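You operate a simulated robot arm through the tools that you are given. There is no shell and no other tool.

Carry out the task below with a simulated robot arm. There is one attempt and no reset: what you move stays moved.

JOB
Melt the ghee in the small black pan at 50 C, switch off and pour it over the lentils.
Fine: use the small ring, pan on before the heat; the empty pan goes on the trivet and the glass lid on the blue pot, which stays where it stands; leave the other lids.

The check looks at the end state, three seconds after you hand in, the way a careful person would. Anything else that was tipped, shoved, dropped, spilled or broken makes it a failure. Lids that push on must go on centred and level and be pressed home; caps that screw on are set level and turned clockwise until they are tight.

ROBOT AND FRAMES
A 6-joint arm with a two-finger gripper, fixed in place. Base frame: the origin is on the floor under the middle of its stand, x ahead of it, y to its left, z up; the work surface is at about z = 80. Units: cm, degrees, N and s.
It reaches about 157.2 cm from its shoulder. Its first joint turns from -166.0 to 166.0 degrees. Payload 2.45 kg.
Tool frame: the origin (TCP) lies between the finger pads and is the grasp point; the fingertips stand 2 cm ahead of it; z points along the fingers, y is the line along which they close. The gripper opens to 14 cm; its body begins 16.8 cm behind the TCP.
Orientation is told as [roll, pitch, yaw] about the base's x, y, z axes, in that order, counted from this pose: with the fingers straight down and closing along the base's y, the tool's x points along the base's -x, its y along +y and its z along -z.

CONTROLS
- The arm moves only by the tool apply_moves. Its argument "rows" is a list of rows, each a list of 2 entries, a list of its own where there are three numbers: the shift along the base's x, y, z in m, then the turn, a rotation vector about the base's x, y, z in degrees. In form: [[[dx, dy, dz], [rx, ry, rz]], ...]. A call has 1 to 20 rows; each row shifts and turns the commanded pose from where the row before left it. "jaw" is the closure, from 0 (fully open) to 1 (shut), set as the call begins (left out, the last holds). Each row takes 0.2 s and may step no farther than 5 cm and 8.6 degrees from the row before; otherwise, or with a gripper value out of range, the whole call is refused. Where a pose cannot be reached the arm comes as near as it can. A force on the tool above 40 N (or 10 N above the force at the start of the call, whichever is more), or a blocked arm, ends the call early, and 0.2 s more pass. The fingers move at their own pace (about 4.5 cm/s each) and stop on an object; they squeeze with about 34 N. The grip force told is the motor's: it shows also when the fingers shut on nothing. Time passes only in rows, and 0.2 s behind the last, so rows that do not move let the fingers close. The reply holds the time, the measured pose of the TCP, the force on the tool along the base axes, the opening and the grip force, in the units named above and with some noise, with the torque about the TCP (base axes, N m) and any sound that the robot's microphone picked up.
- Cameras (640 x 400 px; columns grow to the right, rows downward): "scene" is fixed at [4.78, 49.8, 159.3]; the picture's right is [-0.12, -0.99, 0.00], its down [-0.64, 0.08, -0.76] and it looks along [0.76, -0.09, -0.65] (base axes); focal length 319 px, centre (320, 200). "wrist" rides on the gripper at [7.8, 1.1, -20.9] in the tool frame; the picture's right is [-0.14, 0.99, 0.00], its down [-0.92, -0.13, -0.37] and it looks along [-0.37, -0.05, 0.93] (tool axes); focal length 280 px, centre (320, 200). There is no depth. A picture from a camera that has moved, and an enlarged one, comes with that camera's place and axes in the base frame and with its lens.
- snapshot(camera): a new picture of that camera. It takes no simulated time.
- inspect(camera, box): a new picture of the part [left, top, right, bottom] of that camera's present view, enlarged. It takes no simulated time.
- sign_off(): hands the job in; it is judged then, once.

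Nothing tells you positions but the pictures and the camera data. Unless the task says otherwise, let go and move clear before handing in.

The tools are called after "Request:" as a command line: name --argument value ..., lists and objects as JSON in quotes. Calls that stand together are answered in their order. apply_moves: Moves the arm, as the interface text tells. Its arguments: {"type":"object","properties":{"rows":{"type":"array","items":{"type":"array"}},"jaw":{"type":"number"}},"required":["rows"]} The other tools are called the same way: snapshot (camera) takes a picture; inspect (camera, box) takes an enlarged picture of a part of a camera's view; sign_off () hands the job in.

At the start:

```text
t: 0.0
position: [62.53, 52.63, 123.37]
tcp_rot: [0.0, 0.0, -0.1]
ft_force: [0.1, 0.5, -0.4]
ft_torque: [-0.03, 0.0, 0.0]
width: 14.03
grasp_force: 0.0
```

scene: 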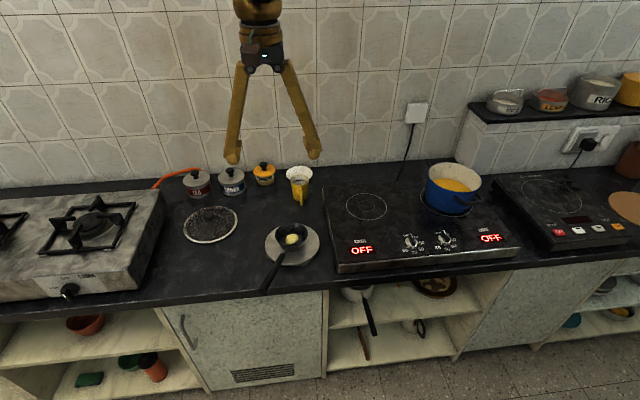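
wrist: 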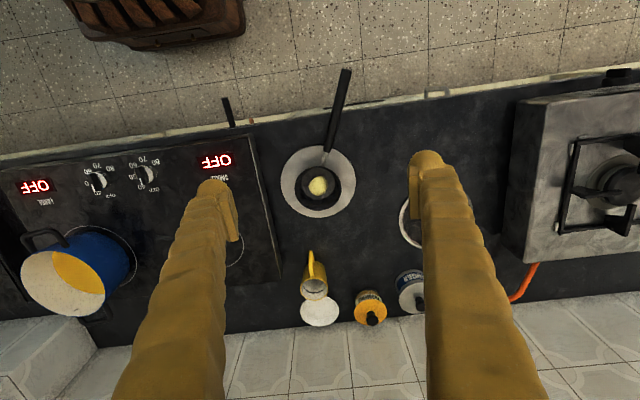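

I see a hob with two rings, the small black pan with ghee on a plate, a blue pot of lentils on the right ring, and jars and a yellow mug along the wall. I'll look closer before moving anything.

Request:
inspect --camera "scene" --box '[160, 150, 340, 290]'

Request:
inspect --camera "scene" --box '[320, 150, 530, 280]'

Request:
inspect --camera "scene" --box '[460, 60, 640, 260]'

Request:
inspect --camera "scene" --box '[320, 260, 480, 380]'

Request:
inspect --camera "wrist" --box '[180, 60, 440, 340]'

Request:
inspect --camera "wrist" --box '[0, 130, 280, 330]'

```text
2.86 times, centred on (250, 220) of scene
camera zoom: at [4.78, 49.8, 159.3], right [-0.12, -0.99, 0.0], down [-0.64, 0.08, -0.76], along [0.76, -0.09, -0.65], focal length 912 px, centre (520, 143)
```

zoom: 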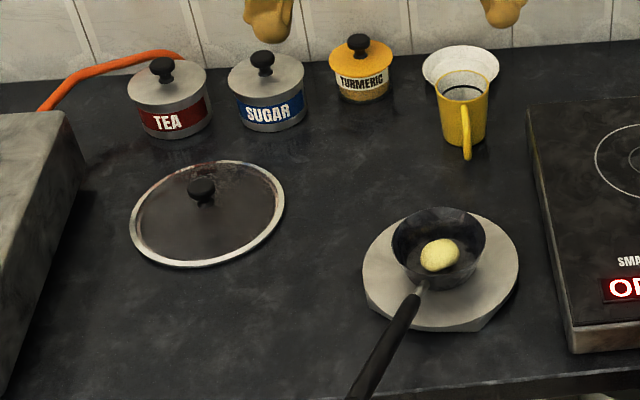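

```text
3.05 times, centred on (425, 215) of scene
camera zoom: at [4.78, 49.8, 159.3], right [-0.12, -0.99, 0.0], down [-0.64, 0.08, -0.76], along [0.76, -0.09, -0.65], focal length 972 px, centre (0, 154)
```

zoom: 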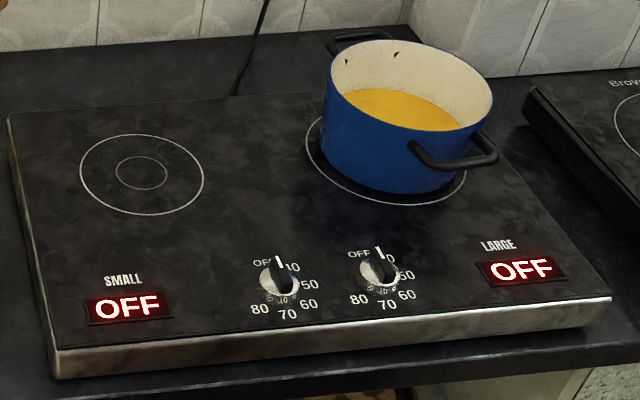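

```text
2.00 times, centred on (550, 160) of scene
camera zoom: at [4.78, 49.8, 159.3], right [-0.12, -0.99, 0.0], down [-0.64, 0.08, -0.76], along [0.76, -0.09, -0.65], focal length 638 px, centre (-140, 280)
```

zoom: 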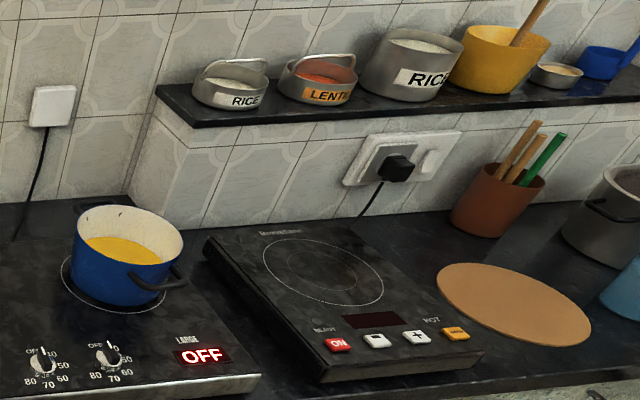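

```text
3.33 times, centred on (400, 320) of scene
camera zoom: at [4.78, 49.8, 159.3], right [-0.12, -0.99, 0.0], down [-0.64, 0.08, -0.76], along [0.76, -0.09, -0.65], focal length 1063 px, centre (53, -200)
```

zoom: 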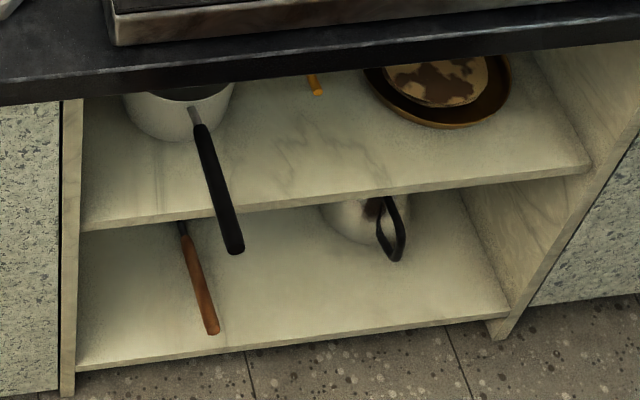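

```text
1.43 times, centred on (310, 200) of wrist
camera zoom: at [54.75, 53.7, 144.27], right [0.14, 0.99, 0.0], down [0.92, -0.13, 0.37], along [0.36, -0.05, -0.93], focal length 401 px, centre (334, 200)
```

zoom: 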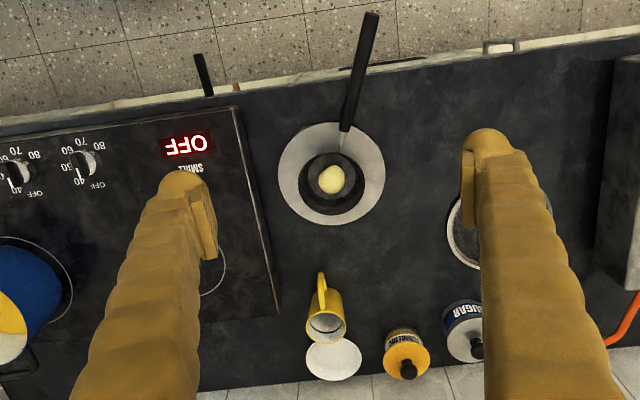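

```text
2.00 times, centred on (140, 230) of wrist
camera zoom: at [54.75, 53.7, 144.27], right [0.14, 0.99, 0.0], down [0.92, -0.13, 0.37], along [0.36, -0.05, -0.93], focal length 561 px, centre (680, 140)
```

zoom: 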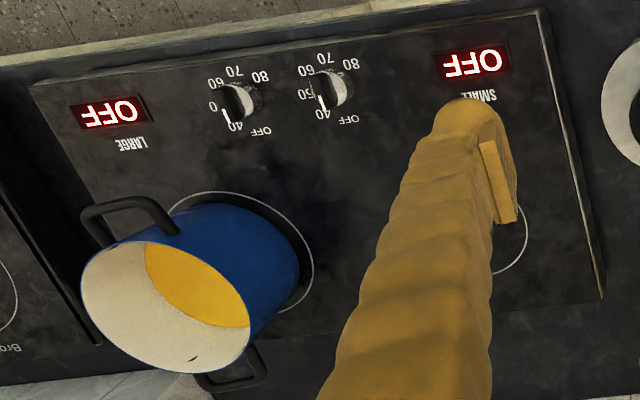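

The ghee pan sits on a round grey plate, the glass lid lies flat on the counter at the left, and the hob has two knobs. I'll look closer at the knobs, the pan and the candidate trivets before I start.

Request:
inspect --camera "scene" --box '[380, 215, 480, 270]'

Request:
inspect --camera "scene" --box '[250, 205, 340, 300]'

Request:
inspect --camera "wrist" --box '[80, 150, 180, 220]'

Request:
inspect --camera "scene" --box '[560, 130, 640, 240]'

Request:
inspect --camera "scene" --box '[170, 195, 250, 250]'

Request:
inspect --camera "scene" --box '[0, 180, 180, 310]'

```text
6.40 times, centred on (430, 242) of scene
camera zoom: at [4.78, 49.8, 159.3], right [-0.12, -0.99, 0.0], down [-0.64, 0.08, -0.76], along [0.76, -0.09, -0.65], focal length 2042 px, centre (-384, -72)
```

zoom: 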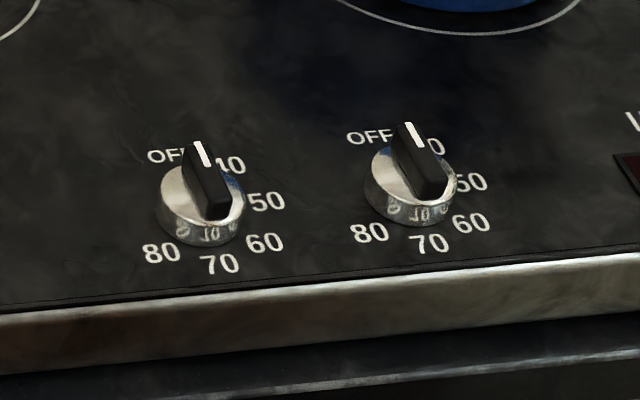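

```text
4.21 times, centred on (295, 252) of scene
camera zoom: at [4.78, 49.8, 159.3], right [-0.12, -0.99, 0.0], down [-0.64, 0.08, -0.76], along [0.76, -0.09, -0.65], focal length 1343 px, centre (425, -21)
```

zoom: 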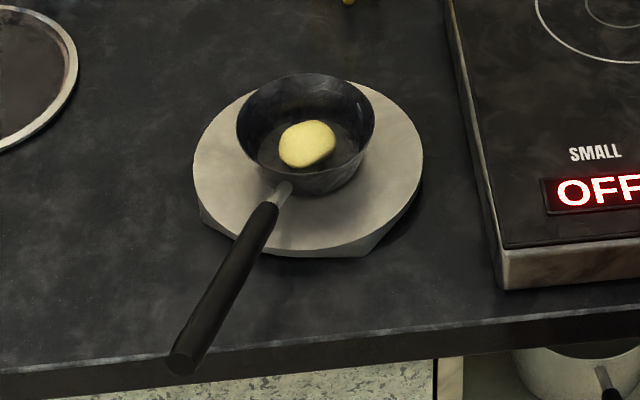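

```text
5.71 times, centred on (130, 185) of wrist
camera zoom: at [54.75, 53.7, 144.27], right [0.14, 0.99, 0.0], down [0.92, -0.13, 0.37], along [0.36, -0.05, -0.93], focal length 1602 px, centre (1406, 286)
```

zoom: 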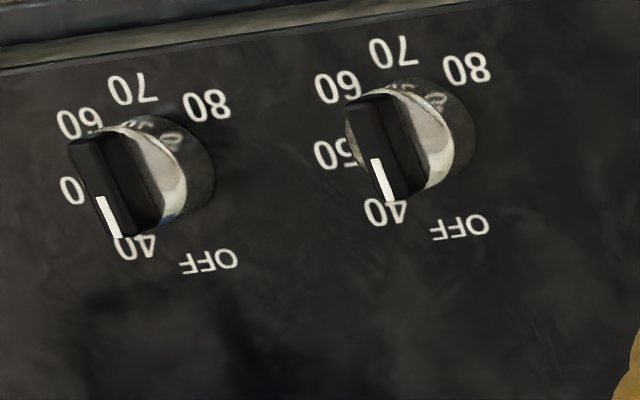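

```text
3.64 times, centred on (600, 185) of scene
camera zoom: at [4.78, 49.8, 159.3], right [-0.12, -0.99, 0.0], down [-0.64, 0.08, -0.76], along [0.76, -0.09, -0.65], focal length 1160 px, centre (-698, 254)
```

zoom: 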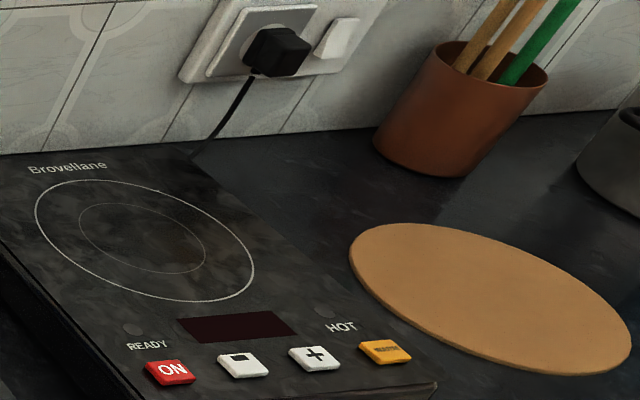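

```text
7.27 times, centred on (210, 222) of scene
camera zoom: at [4.78, 49.8, 159.3], right [-0.12, -0.99, 0.0], down [-0.64, 0.08, -0.76], along [0.76, -0.09, -0.65], focal length 2320 px, centre (1120, 36)
```

zoom: 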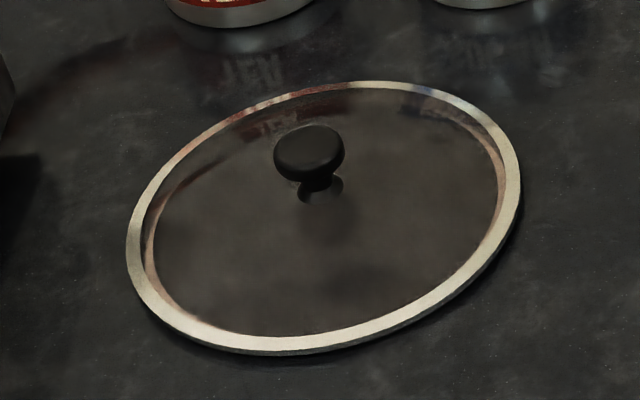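

```text
3.08 times, centred on (90, 245) of scene
camera zoom: at [4.78, 49.8, 159.3], right [-0.12, -0.99, 0.0], down [-0.64, 0.08, -0.76], along [0.76, -0.09, -0.65], focal length 982 px, centre (1028, 62)
```

zoom: 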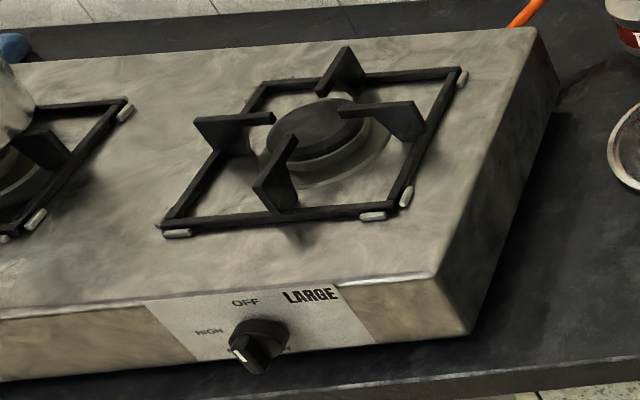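

The knob pointers are at OFF, and both displays read OFF. Before handling anything I'll lower the wrist camera towards the pan for a closer look at it and the disc beneath it.

Request:
apply_moves --rows '[[[-0.02, 0, -0.05], [0, 0, 0]], [[-0.02, 0, -0.05], [0, 0, 0]], [[-0.02, 0, -0.03], [0, 0, 0]]]'

Request:
snapshot --camera "wrist"

```text
refused: row 1 steps farther than a row can; nothing moved
```

```text
taken
camera wrist: at [54.75, 53.7, 144.27], right [0.14, 0.99, 0.0], down [0.92, -0.13, 0.37], along [0.36, -0.05, -0.93], focal length 280 px, centre (320, 200)
```

wrist: 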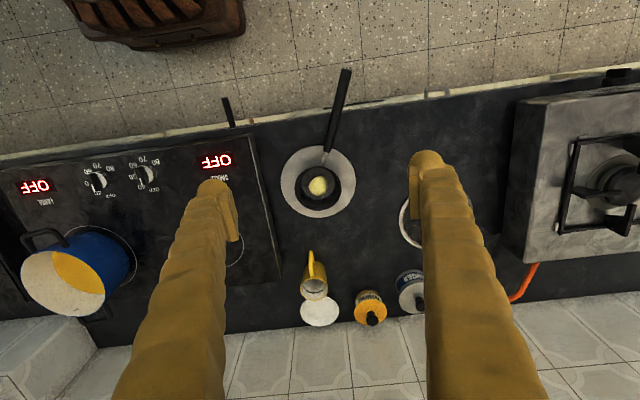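

The move was refused because a row exceeded 5 cm, so I'll redo it with smaller steps. The view is unchanged.

Request:
apply_moves --rows '[[[-0.02, 0, -0.04], [0, 0, 0]], [[-0.02, 0, -0.04], [0, 0, 0]], [[-0.01, 0, -0.04], [0, 0, 0]]]'

Request:
snapshot --camera "wrist"

Request:
inspect --camera "wrist" --box '[230, 60, 430, 240]'

```text
t: 0.8
position: [57.64, 52.6, 111.39]
tcp_rot: [0.1, -0.1, -0.1]
ft_force: [-0.1, 0.5, 0.3]
ft_torque: [0.03, -0.05, -0.01]
width: 14.02
grasp_force: 0.0
```

```text
taken
camera wrist: at [49.93, 53.71, 132.38], right [0.14, 0.99, 0.0], down [0.92, -0.13, 0.37], along [0.37, -0.05, -0.93], focal length 280 px, centre (320, 200)
```

wrist: 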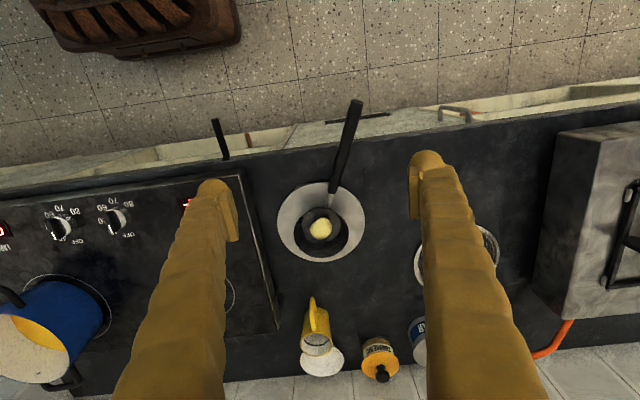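

```text
2.22 times, centred on (330, 150) of wrist
camera zoom: at [49.93, 53.71, 132.38], right [0.14, 0.99, 0.0], down [0.92, -0.13, 0.37], along [0.37, -0.05, -0.93], focal length 623 px, centre (298, 311)
```

zoom: 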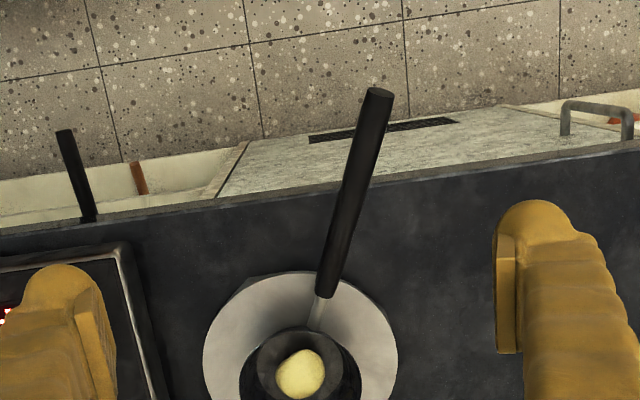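

I can see the pan from above on the grey disc. I'll tilt the wrist camera flatter to see the disc's profile and the handle's height.

Request:
apply_moves --rows '[[[0.0, 0, -0.01], [0, -8, 0]], [[0.0, 0, -0.01], [0, -8, 0]], [[0, 0, -0.01], [0, -8, 0]], [[0, 0, -0.01], [0, -8, 0]]]'

Request:
snapshot --camera "wrist"

Request:
inspect --camera "wrist" --box '[230, 150, 430, 330]'

```text
t: 1.8
position: [57.58, 52.63, 107.21]
tcp_rot: [-0.1, -32.0, -0.1]
ft_force: [-0.3, 0.7, 0.2]
ft_torque: [0.0, 0.0, -0.06]
width: 14.01
grasp_force: 0.1
```

```text
taken
camera wrist: at [40.0, 53.65, 120.82], right [0.12, 0.99, 0.07], down [0.58, -0.13, 0.8], along [0.8, -0.05, -0.59], focal length 280 px, centre (320, 200)
```

wrist: 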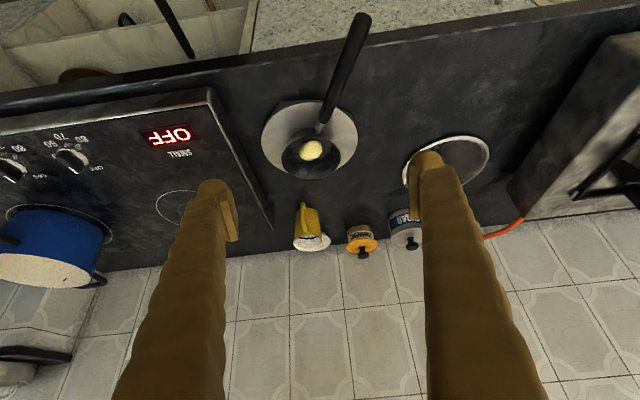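

```text
2.22 times, centred on (330, 240) of wrist
camera zoom: at [40.0, 53.65, 120.82], right [0.12, 0.99, 0.07], down [0.58, -0.13, 0.8], along [0.8, -0.05, -0.59], focal length 623 px, centre (298, 111)
```

zoom: 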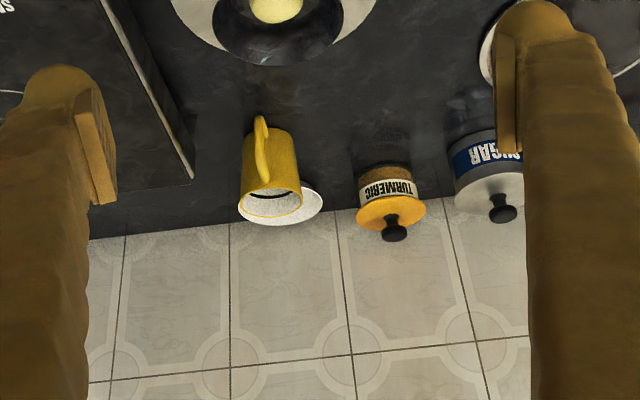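

The wrist picture is upside down relative to the scene, with the disc and pan in its upper middle. I'll enlarge that part.

Request:
inspect --camera "wrist" --box '[240, 80, 380, 190]'

Request:
inspect --camera "wrist" --box '[390, 120, 510, 220]'

Request:
inspect --camera "scene" --box '[260, 215, 330, 275]'

```text
3.64 times, centred on (310, 135) of wrist
camera zoom: at [40.0, 53.65, 120.82], right [0.12, 0.99, 0.07], down [0.58, -0.13, 0.8], along [0.8, -0.05, -0.59], focal length 1020 px, centre (356, 436)
```

zoom: 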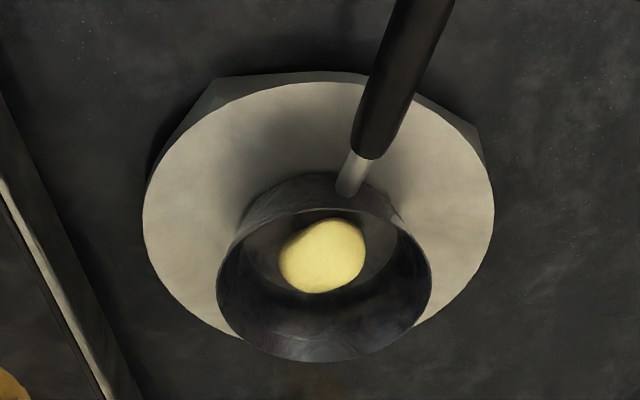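

```text
4.00 times, centred on (450, 170) of wrist
camera zoom: at [40.0, 53.65, 120.82], right [0.12, 0.99, 0.07], down [0.58, -0.13, 0.8], along [0.8, -0.05, -0.59], focal length 1122 px, centre (-200, 320)
```

zoom: 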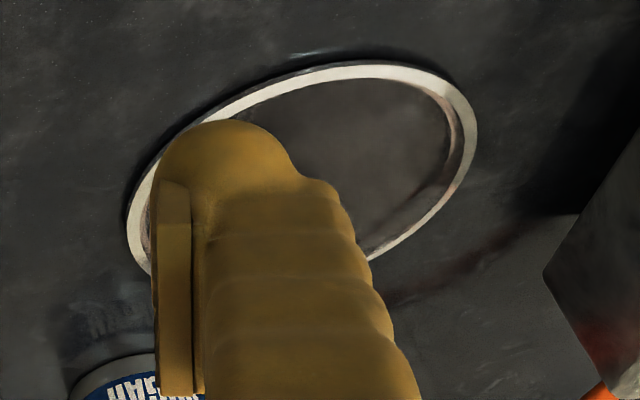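

```text
6.67 times, centred on (295, 245) of scene
camera zoom: at [4.78, 49.8, 159.3], right [-0.12, -0.99, 0.0], down [-0.64, 0.08, -0.76], along [0.76, -0.09, -0.65], focal length 2127 px, centre (487, -100)
```

zoom: 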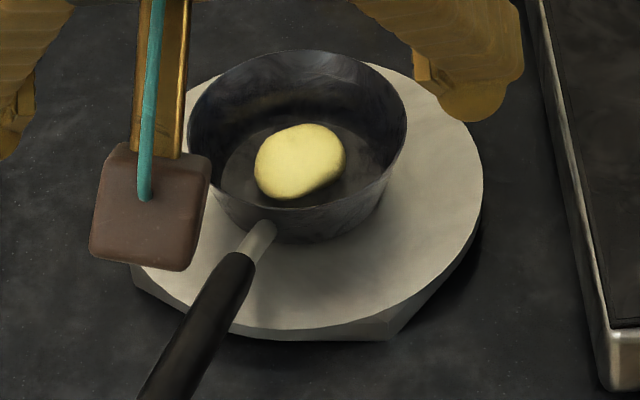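

The grey disc is a thick round slab on a polygonal foot, and it looks like a trivet. There is also an orange flat disc at the far right, so I'll go up and right to compare it before deciding.

Request:
apply_moves --rows '[[[0, 0, 0.05], [0, 0, 0]], [[0, 0, 0.05], [0, 0, 0]], [[0, -0.05, 0], [0, 0, 0]], [[0, -0.05, 0], [0, 0, 0]], [[0, -0.05, 0], [0, 0, 0]], [[0, -0.05, 0], [0, 0, 0]], [[0, -0.05, 0], [0, 0, 0]], [[0, -0.05, 0], [0, 0, 0]], [[0, -0.05, 0], [0, 0, 0]], [[0, -0.05, 0], [0, 0, 0]], [[0, -0.05, 0], [0, 0, 0]], [[0, -0.05, 0], [0, 0, 0]]]'

Request:
snapshot --camera "wrist"

Request:
snapshot --camera "scene"

```text
t: 4.4
position: [57.41, 2.69, 117.46]
tcp_rot: [0.0, -32.0, 0.0]
ft_force: [0.8, -0.3, -0.3]
ft_torque: [-0.02, -0.01, 0.0]
width: 14.03
grasp_force: 0.1
```

```text
taken
camera wrist: at [39.75, 3.7, 130.96], right [0.12, 0.99, 0.07], down [0.58, -0.13, 0.8], along [0.8, -0.05, -0.59], focal length 280 px, centre (320, 200)
```

wrist: 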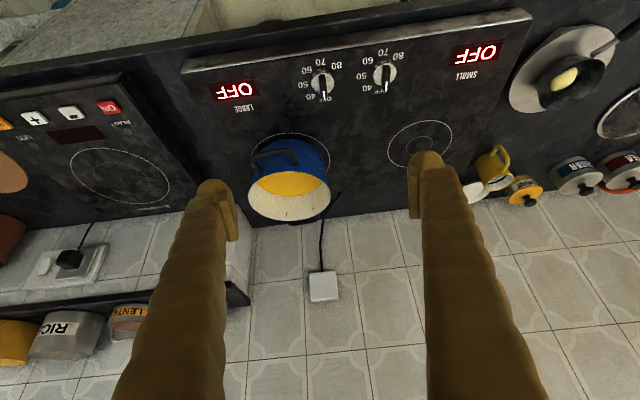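

```text
taken
```

scene: 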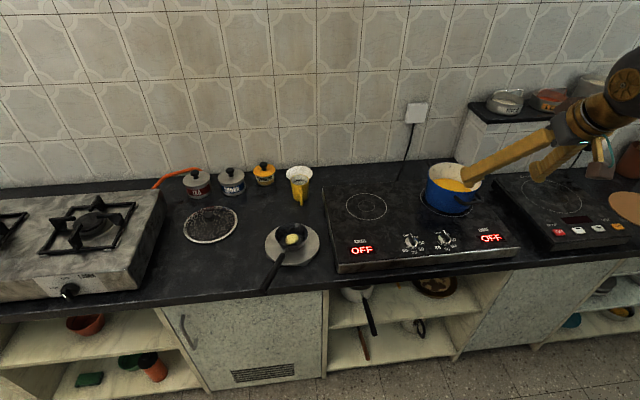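

The pot, rings and knobs are well in view from here, and the orange disc lies farther right. I'll go on to the right, keeping high, to see that disc.

Request:
inspect --camera "wrist" --box '[220, 30, 520, 230]'

Request:
apply_moves --rows '[[[0, -0.05, 0], [0, 0, 0]], [[0, -0.05, 0], [0, 0, 0]], [[0, -0.05, 0], [0, 0, 0]], [[0, -0.05, 0], [0, 0, 0]], [[0, -0.05, 0], [0, 0, 0]], [[0, -0.05, 0], [0, 0, 0]], [[0, -0.05, 0], [0, 0, 0]], [[0, -0.05, 0], [0, 0, 0]], [[0, -0.05, 0], [0, 0, 0]]]'

Request:
snapshot --camera "wrist"

```text
2.00 times, centred on (370, 130) of wrist
camera zoom: at [39.75, 3.7, 130.96], right [0.12, 0.99, 0.07], down [0.58, -0.13, 0.8], along [0.8, -0.05, -0.59], focal length 561 px, centre (220, 340)
```

zoom: 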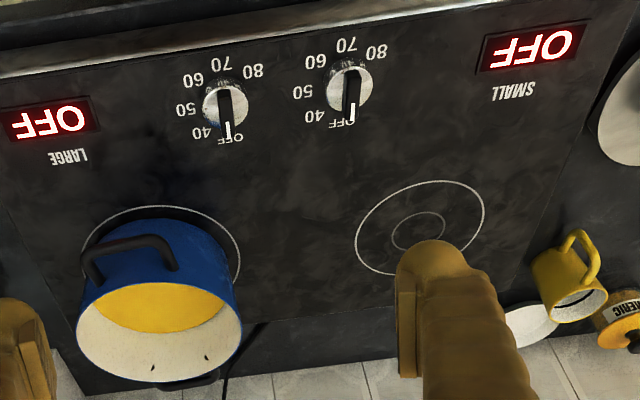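

```text
t: 6.4
position: [57.36, -42.37, 117.3]
tcp_rot: [0.1, -31.9, -0.1]
ft_force: [-0.2, -0.2, 0.3]
ft_torque: [-0.02, 0.02, -0.02]
width: 14.03
grasp_force: 0.1
```

```text
taken
camera wrist: at [39.63, -41.37, 130.98], right [0.12, 0.99, 0.07], down [0.59, -0.13, 0.8], along [0.8, -0.05, -0.59], focal length 280 px, centre (320, 200)
```

wrist: 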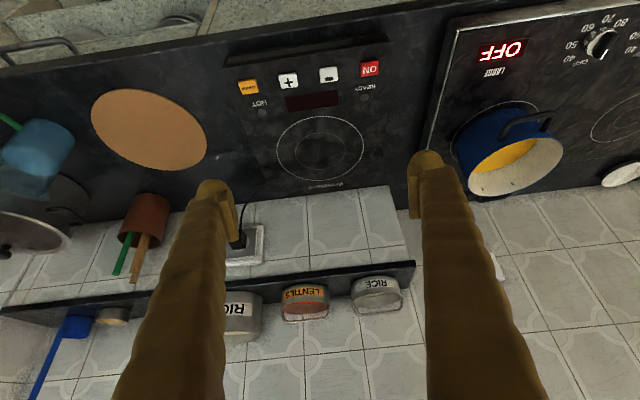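

An orange disc lies to the right of the second cooker, and there are storage tins on the shelf. I'll enlarge the disc and the contents of the blue pot.

Request:
inspect --camera "wrist" --box '[70, 70, 230, 190]'

Request:
inspect --camera "wrist" --box '[440, 90, 580, 210]'

Request:
inspect --camera "wrist" --box '[0, 180, 120, 300]'

Request:
inspect --camera "wrist" --box '[220, 260, 420, 350]'

```text
3.33 times, centred on (150, 130) of wrist
camera zoom: at [39.63, -41.37, 130.98], right [0.12, 0.99, 0.07], down [0.59, -0.13, 0.8], along [0.8, -0.05, -0.59], focal length 935 px, centre (887, 433)
```

zoom: 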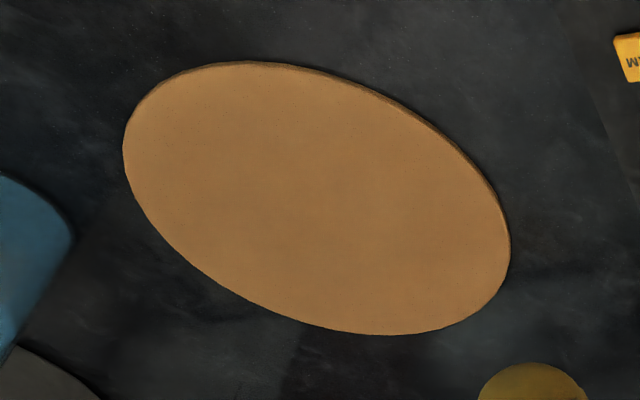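

```text
3.33 times, centred on (510, 150) of wrist
camera zoom: at [39.63, -41.37, 130.98], right [0.12, 0.99, 0.07], down [0.59, -0.13, 0.8], along [0.8, -0.05, -0.59], focal length 935 px, centre (-313, 367)
```

zoom: 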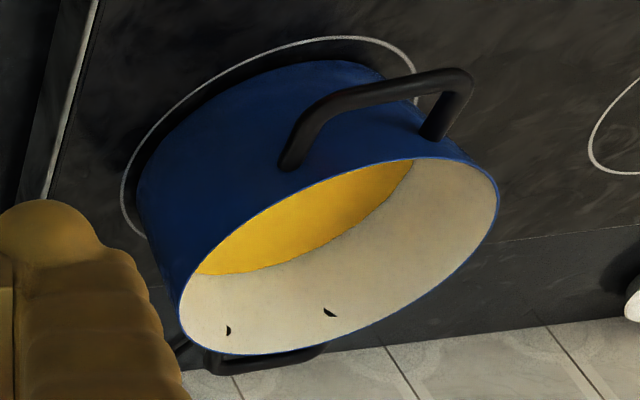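

```text
3.33 times, centred on (60, 240) of wrist
camera zoom: at [39.63, -41.37, 130.98], right [0.12, 0.99, 0.07], down [0.59, -0.13, 0.8], along [0.8, -0.05, -0.59], focal length 935 px, centre (1187, 67)
```

zoom: 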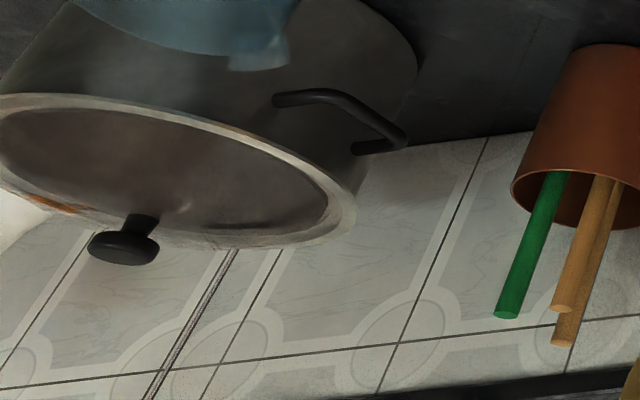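

```text
3.20 times, centred on (320, 305) of wrist
camera zoom: at [39.63, -41.37, 130.98], right [0.12, 0.99, 0.07], down [0.59, -0.13, 0.8], along [0.8, -0.05, -0.59], focal length 897 px, centre (320, -136)
```

zoom: 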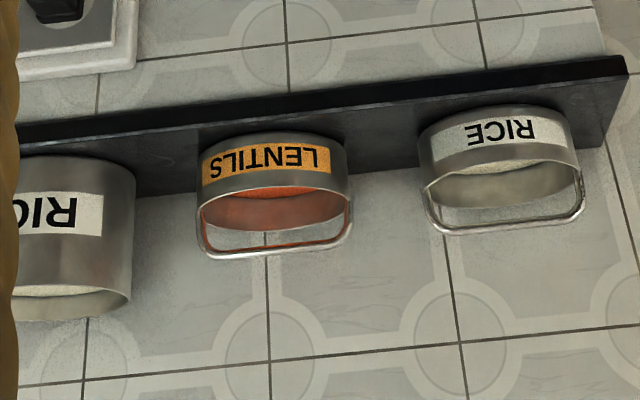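

The orange disc is a large thin wooden board beside the utensil cup. The grey footed slab under the pan is the trivet, and the lentils are in the blue pot at about (84, -5). I put the pan centre at about (74, 50.7), the handle running to (52.5, 58.5, 90), the small ring at (85.3, 24) and the small knob at (66.9, 14.5). Next I return above the handle and turn to line up with it.

Request:
apply_moves --rows '[[[0.003, 0.0484, 0], [0, 8, 0]], [[0.003, 0.0484, 0], [0, 8, 0]], [[0.003, 0.0484, 0], [0, 8, 0]], [[0.003, 0.0484, 0], [0, 8, 0]], [[0.003, 0.0484, 0], [0, 0, 0]], [[0.003, 0.0484, 0], [0, 0, 0]], [[0.003, 0.0484, 0], [0, 0, 0]], [[0.003, 0.0484, 0], [0, 0, 0]], [[0.003, 0.0484, 0], [0, 0, 0]], [[0.003, 0.0484, 0], [0, 0, 0]], [[0.003, 0.0484, 0], [0, 0, 0]], [[0.003, 0.0484, 0], [0, 0, 0]], [[0.003, 0.0484, 0], [0, 0, 0]], [[0.003, 0.0484, 0], [0, 0, 0]], [[0.003, 0.0484, 0], [0, 0, 0]], [[0.003, 0.0484, 0], [0, 0, 0]], [[0.003, 0.0484, 0], [0, 0, 0]], [[0.003, 0.0484, 0], [0, 0, -6.6]], [[0.003, 0.0484, 0], [0, 0, -6.6]], [[0.004, 0.0484, 0], [0, 0, -6.6]]]' --jaw 0.5

Request:
snapshot --camera "wrist"

Request:
snapshot --camera "scene"

```text
t: 10.6
position: [63.74, 54.68, 117.43]
tcp_rot: [0.1, 0.0, -20.0]
ft_force: [0.0, -0.4, 1.7]
ft_torque: [0.0, -0.03, -0.01]
width: 7.0
grasp_force: 0.1
```

```text
taken
camera wrist: at [56.67, 58.32, 138.26], right [0.47, 0.88, 0.0], down [0.82, -0.43, 0.37], along [0.33, -0.17, -0.93], focal length 280 px, centre (320, 200)
```

wrist: 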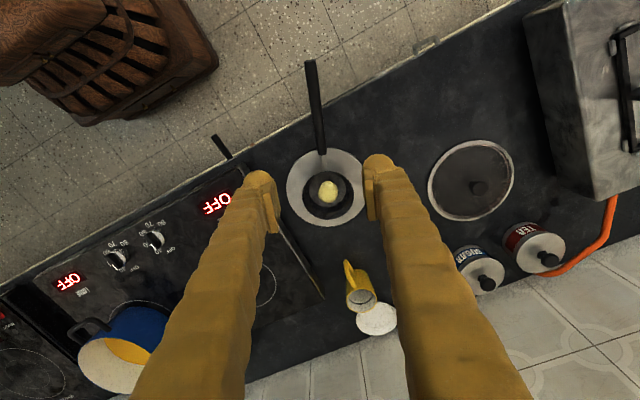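

```text
taken
```

scene: 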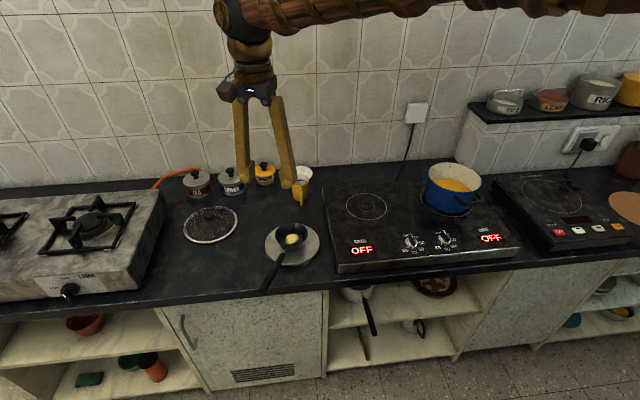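

The gripper is above the handle with the jaw half open. I'll enlarge the view to refine the handle line and the pan.

Request:
inspect --camera "wrist" --box '[270, 50, 390, 240]'

Request:
inspect --camera "wrist" --box '[420, 130, 530, 230]'

```text
2.11 times, centred on (330, 145) of wrist
camera zoom: at [56.67, 58.32, 138.26], right [0.47, 0.88, 0.0], down [0.82, -0.43, 0.37], along [0.33, -0.17, -0.93], focal length 590 px, centre (299, 316)
```

zoom: 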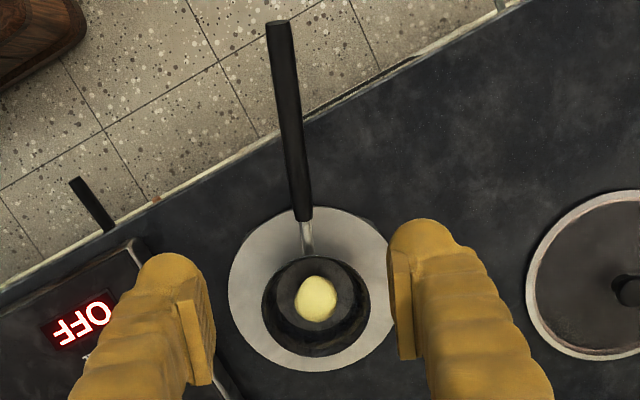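

```text
4.00 times, centred on (475, 180) of wrist
camera zoom: at [56.67, 58.32, 138.26], right [0.47, 0.88, 0.0], down [0.82, -0.43, 0.37], along [0.33, -0.17, -0.93], focal length 1122 px, centre (-300, 280)
```

zoom: 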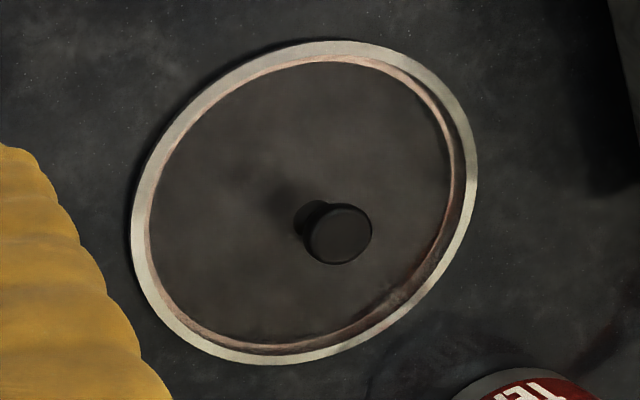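

The handle axis lies under the gripper, running at about -20° yaw with its height at 87.6 at the grasp point. I'll descend most of the way and check.

Request:
apply_moves --rows '[[[0.004, -0.002, -0.049], [0, 0, 0]], [[0.004, -0.002, -0.049], [0, 0, 0]], [[0, 0, -0.05], [0, 0, 0]], [[0, 0, -0.05], [0, 0, 0]], [[0, 0, -0.04], [0, 0, 0]]]'

Request:
snapshot --camera "wrist"

Request:
inspect --camera "scene" --box '[220, 190, 340, 300]'

```text
t: 11.8
position: [64.39, 54.08, 93.46]
tcp_rot: [-0.1, 0.1, -19.8]
ft_force: [-0.8, 0.2, -0.3]
ft_torque: [0.01, -0.02, -0.02]
width: 7.0
grasp_force: 0.1
```

```text
taken
camera wrist: at [57.4, 57.68, 114.35], right [0.47, 0.89, 0.0], down [0.82, -0.43, 0.37], along [0.33, -0.17, -0.93], focal length 280 px, centre (320, 200)
```

wrist: 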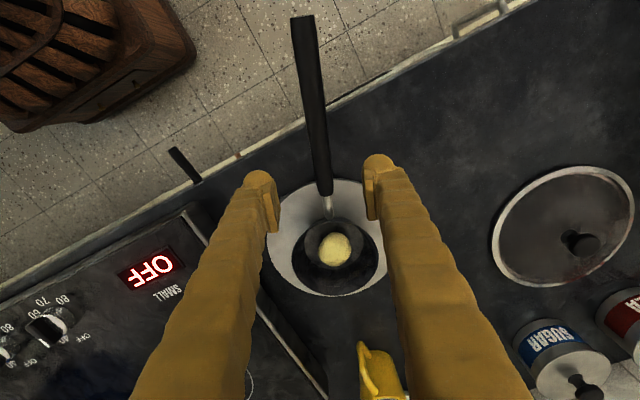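

```text
3.64 times, centred on (280, 245) of scene
camera zoom: at [4.78, 49.8, 159.3], right [-0.12, -0.99, 0.0], down [-0.64, 0.08, -0.76], along [0.76, -0.09, -0.65], focal length 1160 px, centre (466, 36)
```

zoom: 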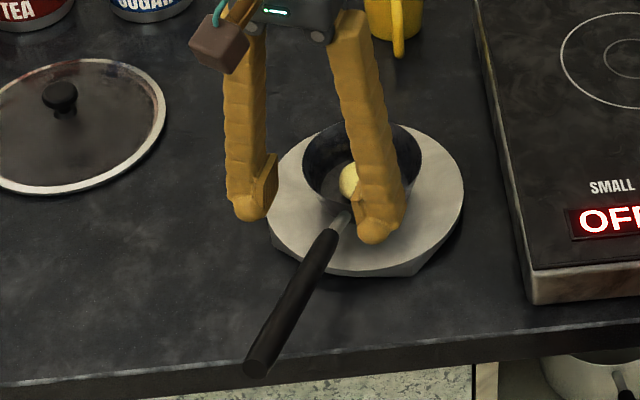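

The fingers straddle the handle just behind the pan. I'll go down 5.9 cm so the TCP sits on the handle axis, then close.

Request:
apply_moves --rows '[[[0.001, 0.002, -0.03], [0, 0, 0]], [[0, 0, -0.029], [0, 0, 0]], [[0, 0, 0], [0, 0, 0]]]'

Request:
inspect --camera "scene" --box '[220, 190, 340, 300]'

Request:
inspect --camera "wrist" --box '[220, 60, 420, 300]'

```text
t: 12.6
position: [64.6, 54.33, 87.5]
tcp_rot: [0.1, 0.1, -19.9]
ft_force: [-0.2, 0.7, -0.7]
ft_torque: [-0.03, 0.01, 0.0]
width: 7.01
grasp_force: 0.1
```

```text
3.64 times, centred on (280, 245) of scene
camera zoom: at [4.78, 49.8, 159.3], right [-0.12, -0.99, 0.0], down [-0.64, 0.08, -0.76], along [0.76, -0.09, -0.65], focal length 1160 px, centre (466, 36)
```

zoom: 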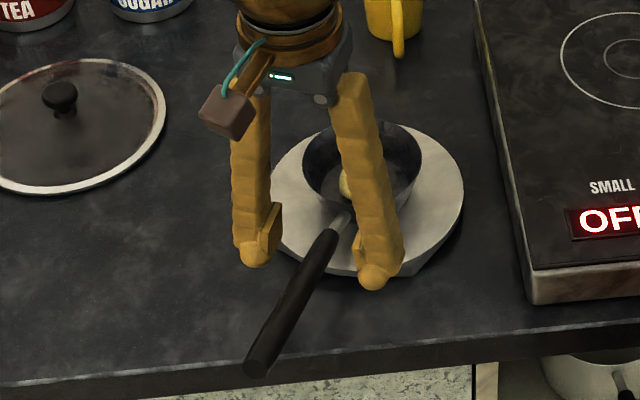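

```text
1.67 times, centred on (320, 180) of wrist
camera zoom: at [57.73, 57.97, 108.55], right [0.47, 0.89, 0.0], down [0.82, -0.43, 0.37], along [0.33, -0.17, -0.93], focal length 467 px, centre (320, 233)
```

zoom: 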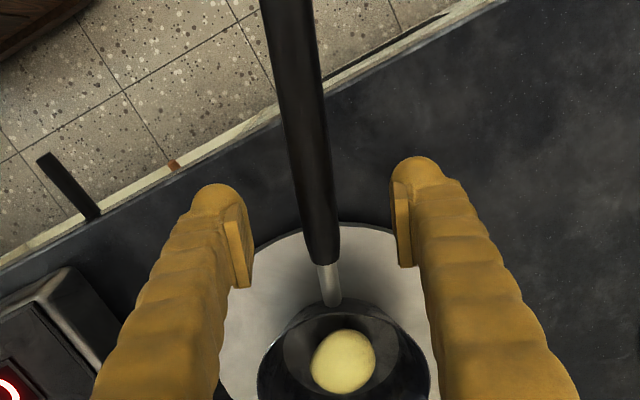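

The handle sits centred between the pads. I'm closing on it now.

Request:
apply_moves --rows '[[[0, 0, 0], [0, 0, 0]], [[0, 0, 0], [0, 0, 0]], [[0, 0, 0], [0, 0, 0]], [[0, 0, 0], [0, 0, 0]], [[0, 0, 0], [0, 0, 0]]]' --jaw 1

Request:
inspect --camera "scene" --box '[220, 190, 340, 300]'

```text
t: 13.8
position: [64.6, 54.25, 87.67]
tcp_rot: [0.0, 0.0, -19.9]
ft_force: [-0.5, -1.3, 0.1]
ft_torque: [0.0, 0.05, -0.05]
width: 2.17
grasp_force: 34.2
```

```text
3.64 times, centred on (280, 245) of scene
camera zoom: at [4.78, 49.8, 159.3], right [-0.12, -0.99, 0.0], down [-0.64, 0.08, -0.76], along [0.76, -0.09, -0.65], focal length 1160 px, centre (466, 36)
```

zoom: 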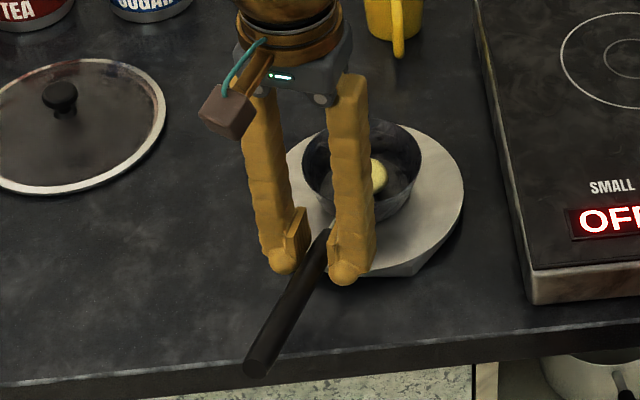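

It is gripped at 2.2 cm with no shove. A small test lift comes next, to see whether the pan stays level.

Request:
apply_moves --rows '[[[0, 0, 0.005], [0, 0, 0]], [[0, 0, 0.005], [0, 0, 0]], [[0, 0, 0.01], [0, 0, 0]], [[0, 0, 0], [0, 0, 0]]]'

Request:
inspect --camera "scene" --box '[220, 190, 340, 300]'

Request:
inspect --camera "wrist" --box '[220, 60, 420, 300]'

```text
t: 14.8
position: [64.51, 54.28, 89.68]
tcp_rot: [0.0, 0.1, -19.8]
ft_force: [-0.1, 0.9, -2.6]
ft_torque: [0.04, 0.15, 0.0]
width: 2.15
grasp_force: 34.5
```

```text
3.64 times, centred on (280, 245) of scene
camera zoom: at [4.78, 49.8, 159.3], right [-0.12, -0.99, 0.0], down [-0.64, 0.08, -0.76], along [0.76, -0.09, -0.65], focal length 1160 px, centre (466, 36)
```

zoom: 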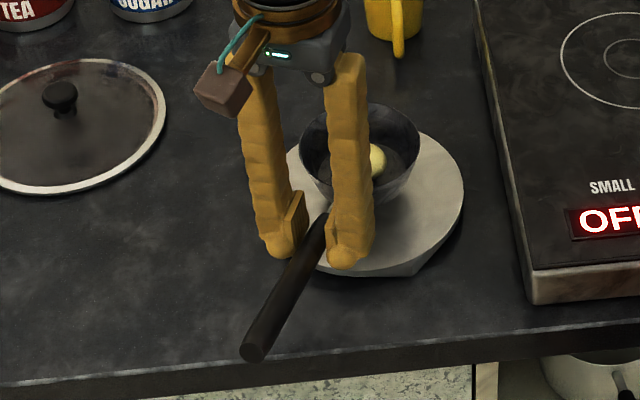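

```text
1.67 times, centred on (320, 180) of wrist
camera zoom: at [57.67, 57.96, 110.56], right [0.47, 0.89, 0.0], down [0.82, -0.43, 0.37], along [0.33, -0.17, -0.93], focal length 467 px, centre (320, 233)
```

zoom: 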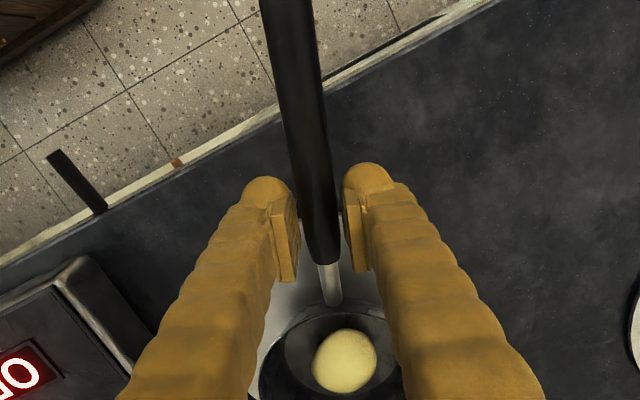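

The pan weighs about 2.6 N and is holding level. I'll raise it clear and carry it over the small ring.

Request:
apply_moves --rows '[[[0, 0, 0.04], [0, 0, 0]], [[0, 0, 0.04], [0, 0, 0]], [[0.01, -0.035, 0], [0, 0, 0]], [[0.015, -0.04, 0], [0, 0, 0]], [[0.015, -0.04, 0], [0, 0, 0]], [[0.015, -0.04, 0], [0, 0, 0]], [[0.015, -0.04, 0], [0, 0, 0]], [[0.015, -0.04, 0], [0, 0, 0]], [[0.015, -0.0325, 0], [0, 0, 0]], [[0.011, 0, 0], [0, 0, 0]], [[0, 0, 0], [0, 0, 0]]]'

Request:
snapshot --camera "scene"

Request:
snapshot --camera "wrist"

```text
t: 17.2
position: [75.8, 27.47, 97.67]
tcp_rot: [0.0, 0.0, -19.8]
ft_force: [-0.5, 0.7, -2.5]
ft_torque: [0.06, 0.16, 0.02]
width: 2.17
grasp_force: 34.1
```

```text
taken
```

scene: 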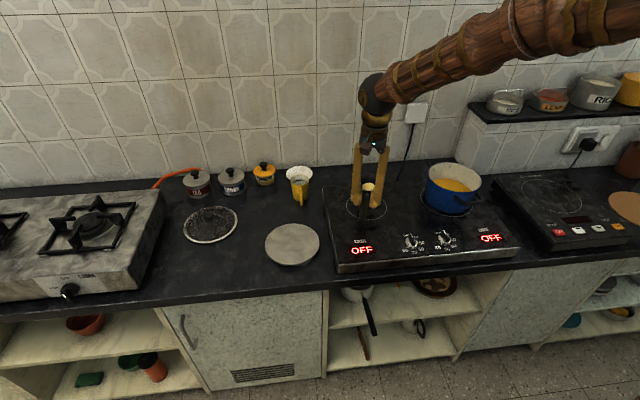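

```text
taken
camera wrist: at [68.84, 31.12, 118.51], right [0.47, 0.89, 0.0], down [0.82, -0.43, 0.37], along [0.33, -0.17, -0.93], focal length 280 px, centre (320, 200)
```

wrist: 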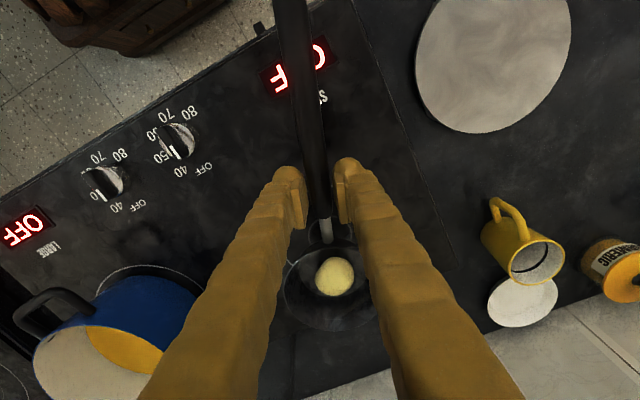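

The trivet is now free, and the pan is hovering over the small ring. I'll check its alignment with the ring before lowering.

Request:
inspect --camera "scene" --box '[320, 150, 430, 240]'

Request:
inspect --camera "wrist" --box '[250, 180, 420, 380]'

Request:
inspect --camera "scene" --box '[250, 210, 340, 280]'

```text
4.44 times, centred on (375, 195) of scene
camera zoom: at [4.78, 49.8, 159.3], right [-0.12, -0.99, 0.0], down [-0.64, 0.08, -0.76], along [0.76, -0.09, -0.65], focal length 1418 px, centre (76, 222)
```

zoom: 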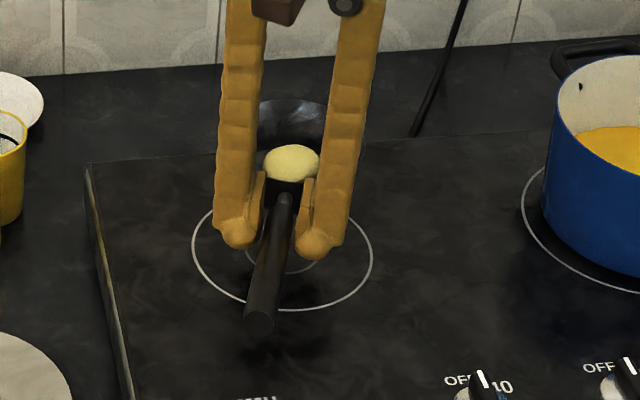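

```text
2.00 times, centred on (335, 280) of wrist
camera zoom: at [68.84, 31.12, 118.51], right [0.47, 0.89, 0.0], down [0.82, -0.43, 0.37], along [0.33, -0.17, -0.93], focal length 561 px, centre (290, 40)
```

zoom: 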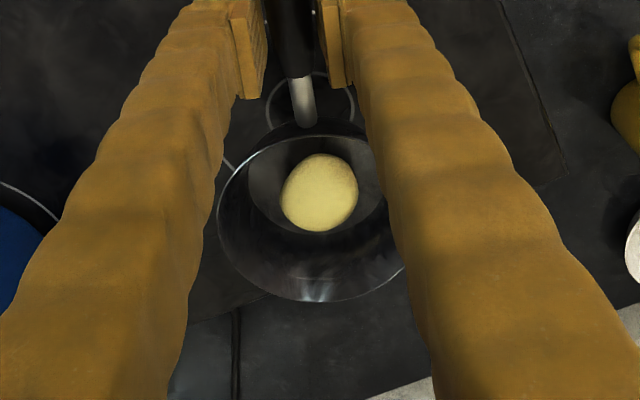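

```text
5.71 times, centred on (295, 245) of scene
camera zoom: at [4.78, 49.8, 159.3], right [-0.12, -0.99, 0.0], down [-0.64, 0.08, -0.76], along [0.76, -0.09, -0.65], focal length 1823 px, centre (463, -57)
```

zoom: 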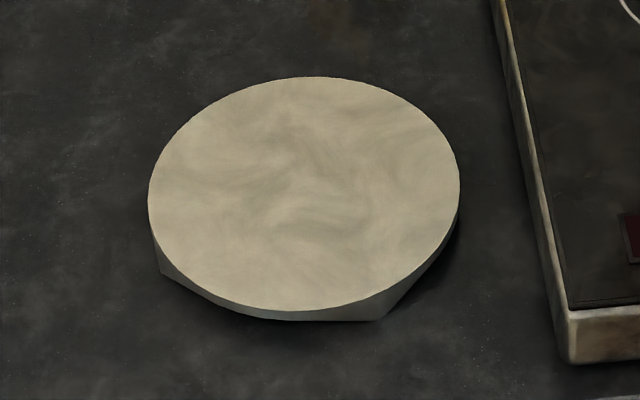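

The pan centre at about (85.4, 23.5) is within a few mm of the ring centre. I'll lower it in stages and watch the force.

Request:
apply_moves --rows '[[[0.002, 0.002, -0.02], [0, 0, 0]], [[0, 0, -0.02], [0, 0, 0]], [[0, 0, -0.01], [0, 0, 0]], [[0, 0, 0], [0, 0, 0]]]'

Request:
inspect --camera "scene" --box '[320, 150, 430, 240]'

```text
t: 18.2
position: [75.86, 27.67, 92.56]
tcp_rot: [0.0, 0.0, -19.8]
ft_force: [0.5, -0.1, -2.7]
ft_torque: [0.01, 0.19, -0.03]
width: 2.14
grasp_force: 34.1
```

```text
4.44 times, centred on (375, 195) of scene
camera zoom: at [4.78, 49.8, 159.3], right [-0.12, -0.99, 0.0], down [-0.64, 0.08, -0.76], along [0.76, -0.09, -0.65], focal length 1418 px, centre (76, 222)
```

zoom: 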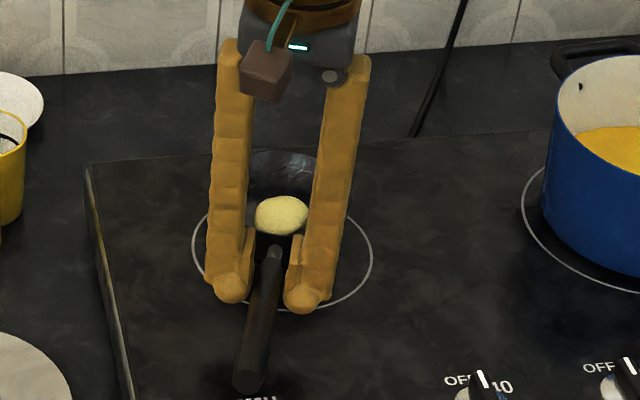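

Request:
apply_moves --rows '[[[0, 0, -0.003], [0, 0, 0]], [[0, 0, -0.003], [0, 0, 0]], [[0, 0, 0], [0, 0, 0]]]'

```text
t: 19.0
position: [75.86, 27.79, 91.91]
tcp_rot: [0.0, 0.0, -19.9]
ft_force: [0.5, 0.9, -2.8]
ft_torque: [0.06, 0.17, -0.01]
width: 2.17
grasp_force: 34.3
```

Still no contact, as the force is unchanged at the pan's weight. I'll continue in small steps.

Request:
apply_moves --rows '[[[0, 0, -0.003], [0, 0, 0]], [[0, 0, 0], [0, 0, 0]]]'

Request:
apply_moves --rows '[[[0, 0, -0.002], [0, 0, 0]], [[0, 0, 0], [0, 0, 0]]]'

Request:
apply_moves --rows '[[[0, 0, -0.002], [0, 0, 0]], [[0, 0, 0], [0, 0, 0]]]'

```text
t: 19.6
position: [75.79, 27.53, 91.74]
tcp_rot: [-0.1, 0.0, -19.8]
ft_force: [-0.8, -0.3, -2.7]
ft_torque: [0.06, 0.16, -0.04]
width: 2.13
grasp_force: 34.2
```

```text
t: 20.2
position: [75.83, 27.69, 91.49]
tcp_rot: [0.1, 0.0, -19.8]
ft_force: [-2.6, 1.3, 5.1]
ft_torque: [-0.29, -0.71, 0.05]
width: 2.15
grasp_force: 34.1
```

```text
t: 20.8
position: [75.76, 27.75, 91.41]
tcp_rot: [0.1, 0.0, -19.8]
ft_force: [-4.3, 0.8, 15.0]
ft_torque: [-0.28, -0.77, -0.03]
width: 2.17
grasp_force: 34.2
```

Contact came at TCP z of about 91.5, and the pan is down on the ring. I'll ease off the press and then release by opening slightly.

Request:
apply_moves --rows '[[[0, 0, 0.003], [0, 0, 0]], [[0, 0, 0], [0, 0, 0]]]'

Request:
apply_moves --rows '[[[0, 0, 0], [0, 0, 0]], [[0, 0, 0], [0, 0, 0]], [[0, 0, 0], [0, 0, 0]], [[0, 0, 0], [0, 0, 0]]]' --jaw 0.6

Request:
inspect --camera "scene" --box '[320, 150, 430, 240]'

```text
t: 21.4
position: [75.76, 27.75, 91.61]
tcp_rot: [0.0, 0.1, -19.9]
ft_force: [-0.2, 0.5, -1.8]
ft_torque: [0.06, 0.16, 0.0]
width: 2.16
grasp_force: 34.2
```

```text
t: 22.4
position: [75.8, 27.67, 91.63]
tcp_rot: [0.0, -0.1, -19.8]
ft_force: [-0.5, 0.2, -1.1]
ft_torque: [0.0, -0.03, 0.0]
width: 5.6
grasp_force: 0.0
```

```text
4.44 times, centred on (375, 195) of scene
camera zoom: at [4.78, 49.8, 159.3], right [-0.12, -0.99, 0.0], down [-0.64, 0.08, -0.76], along [0.76, -0.09, -0.65], focal length 1418 px, centre (76, 222)
```

zoom: 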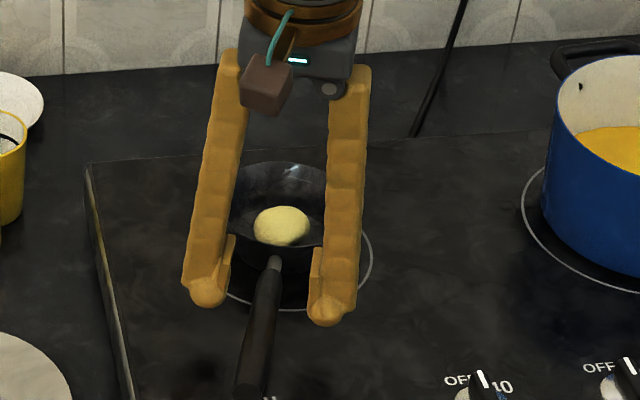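

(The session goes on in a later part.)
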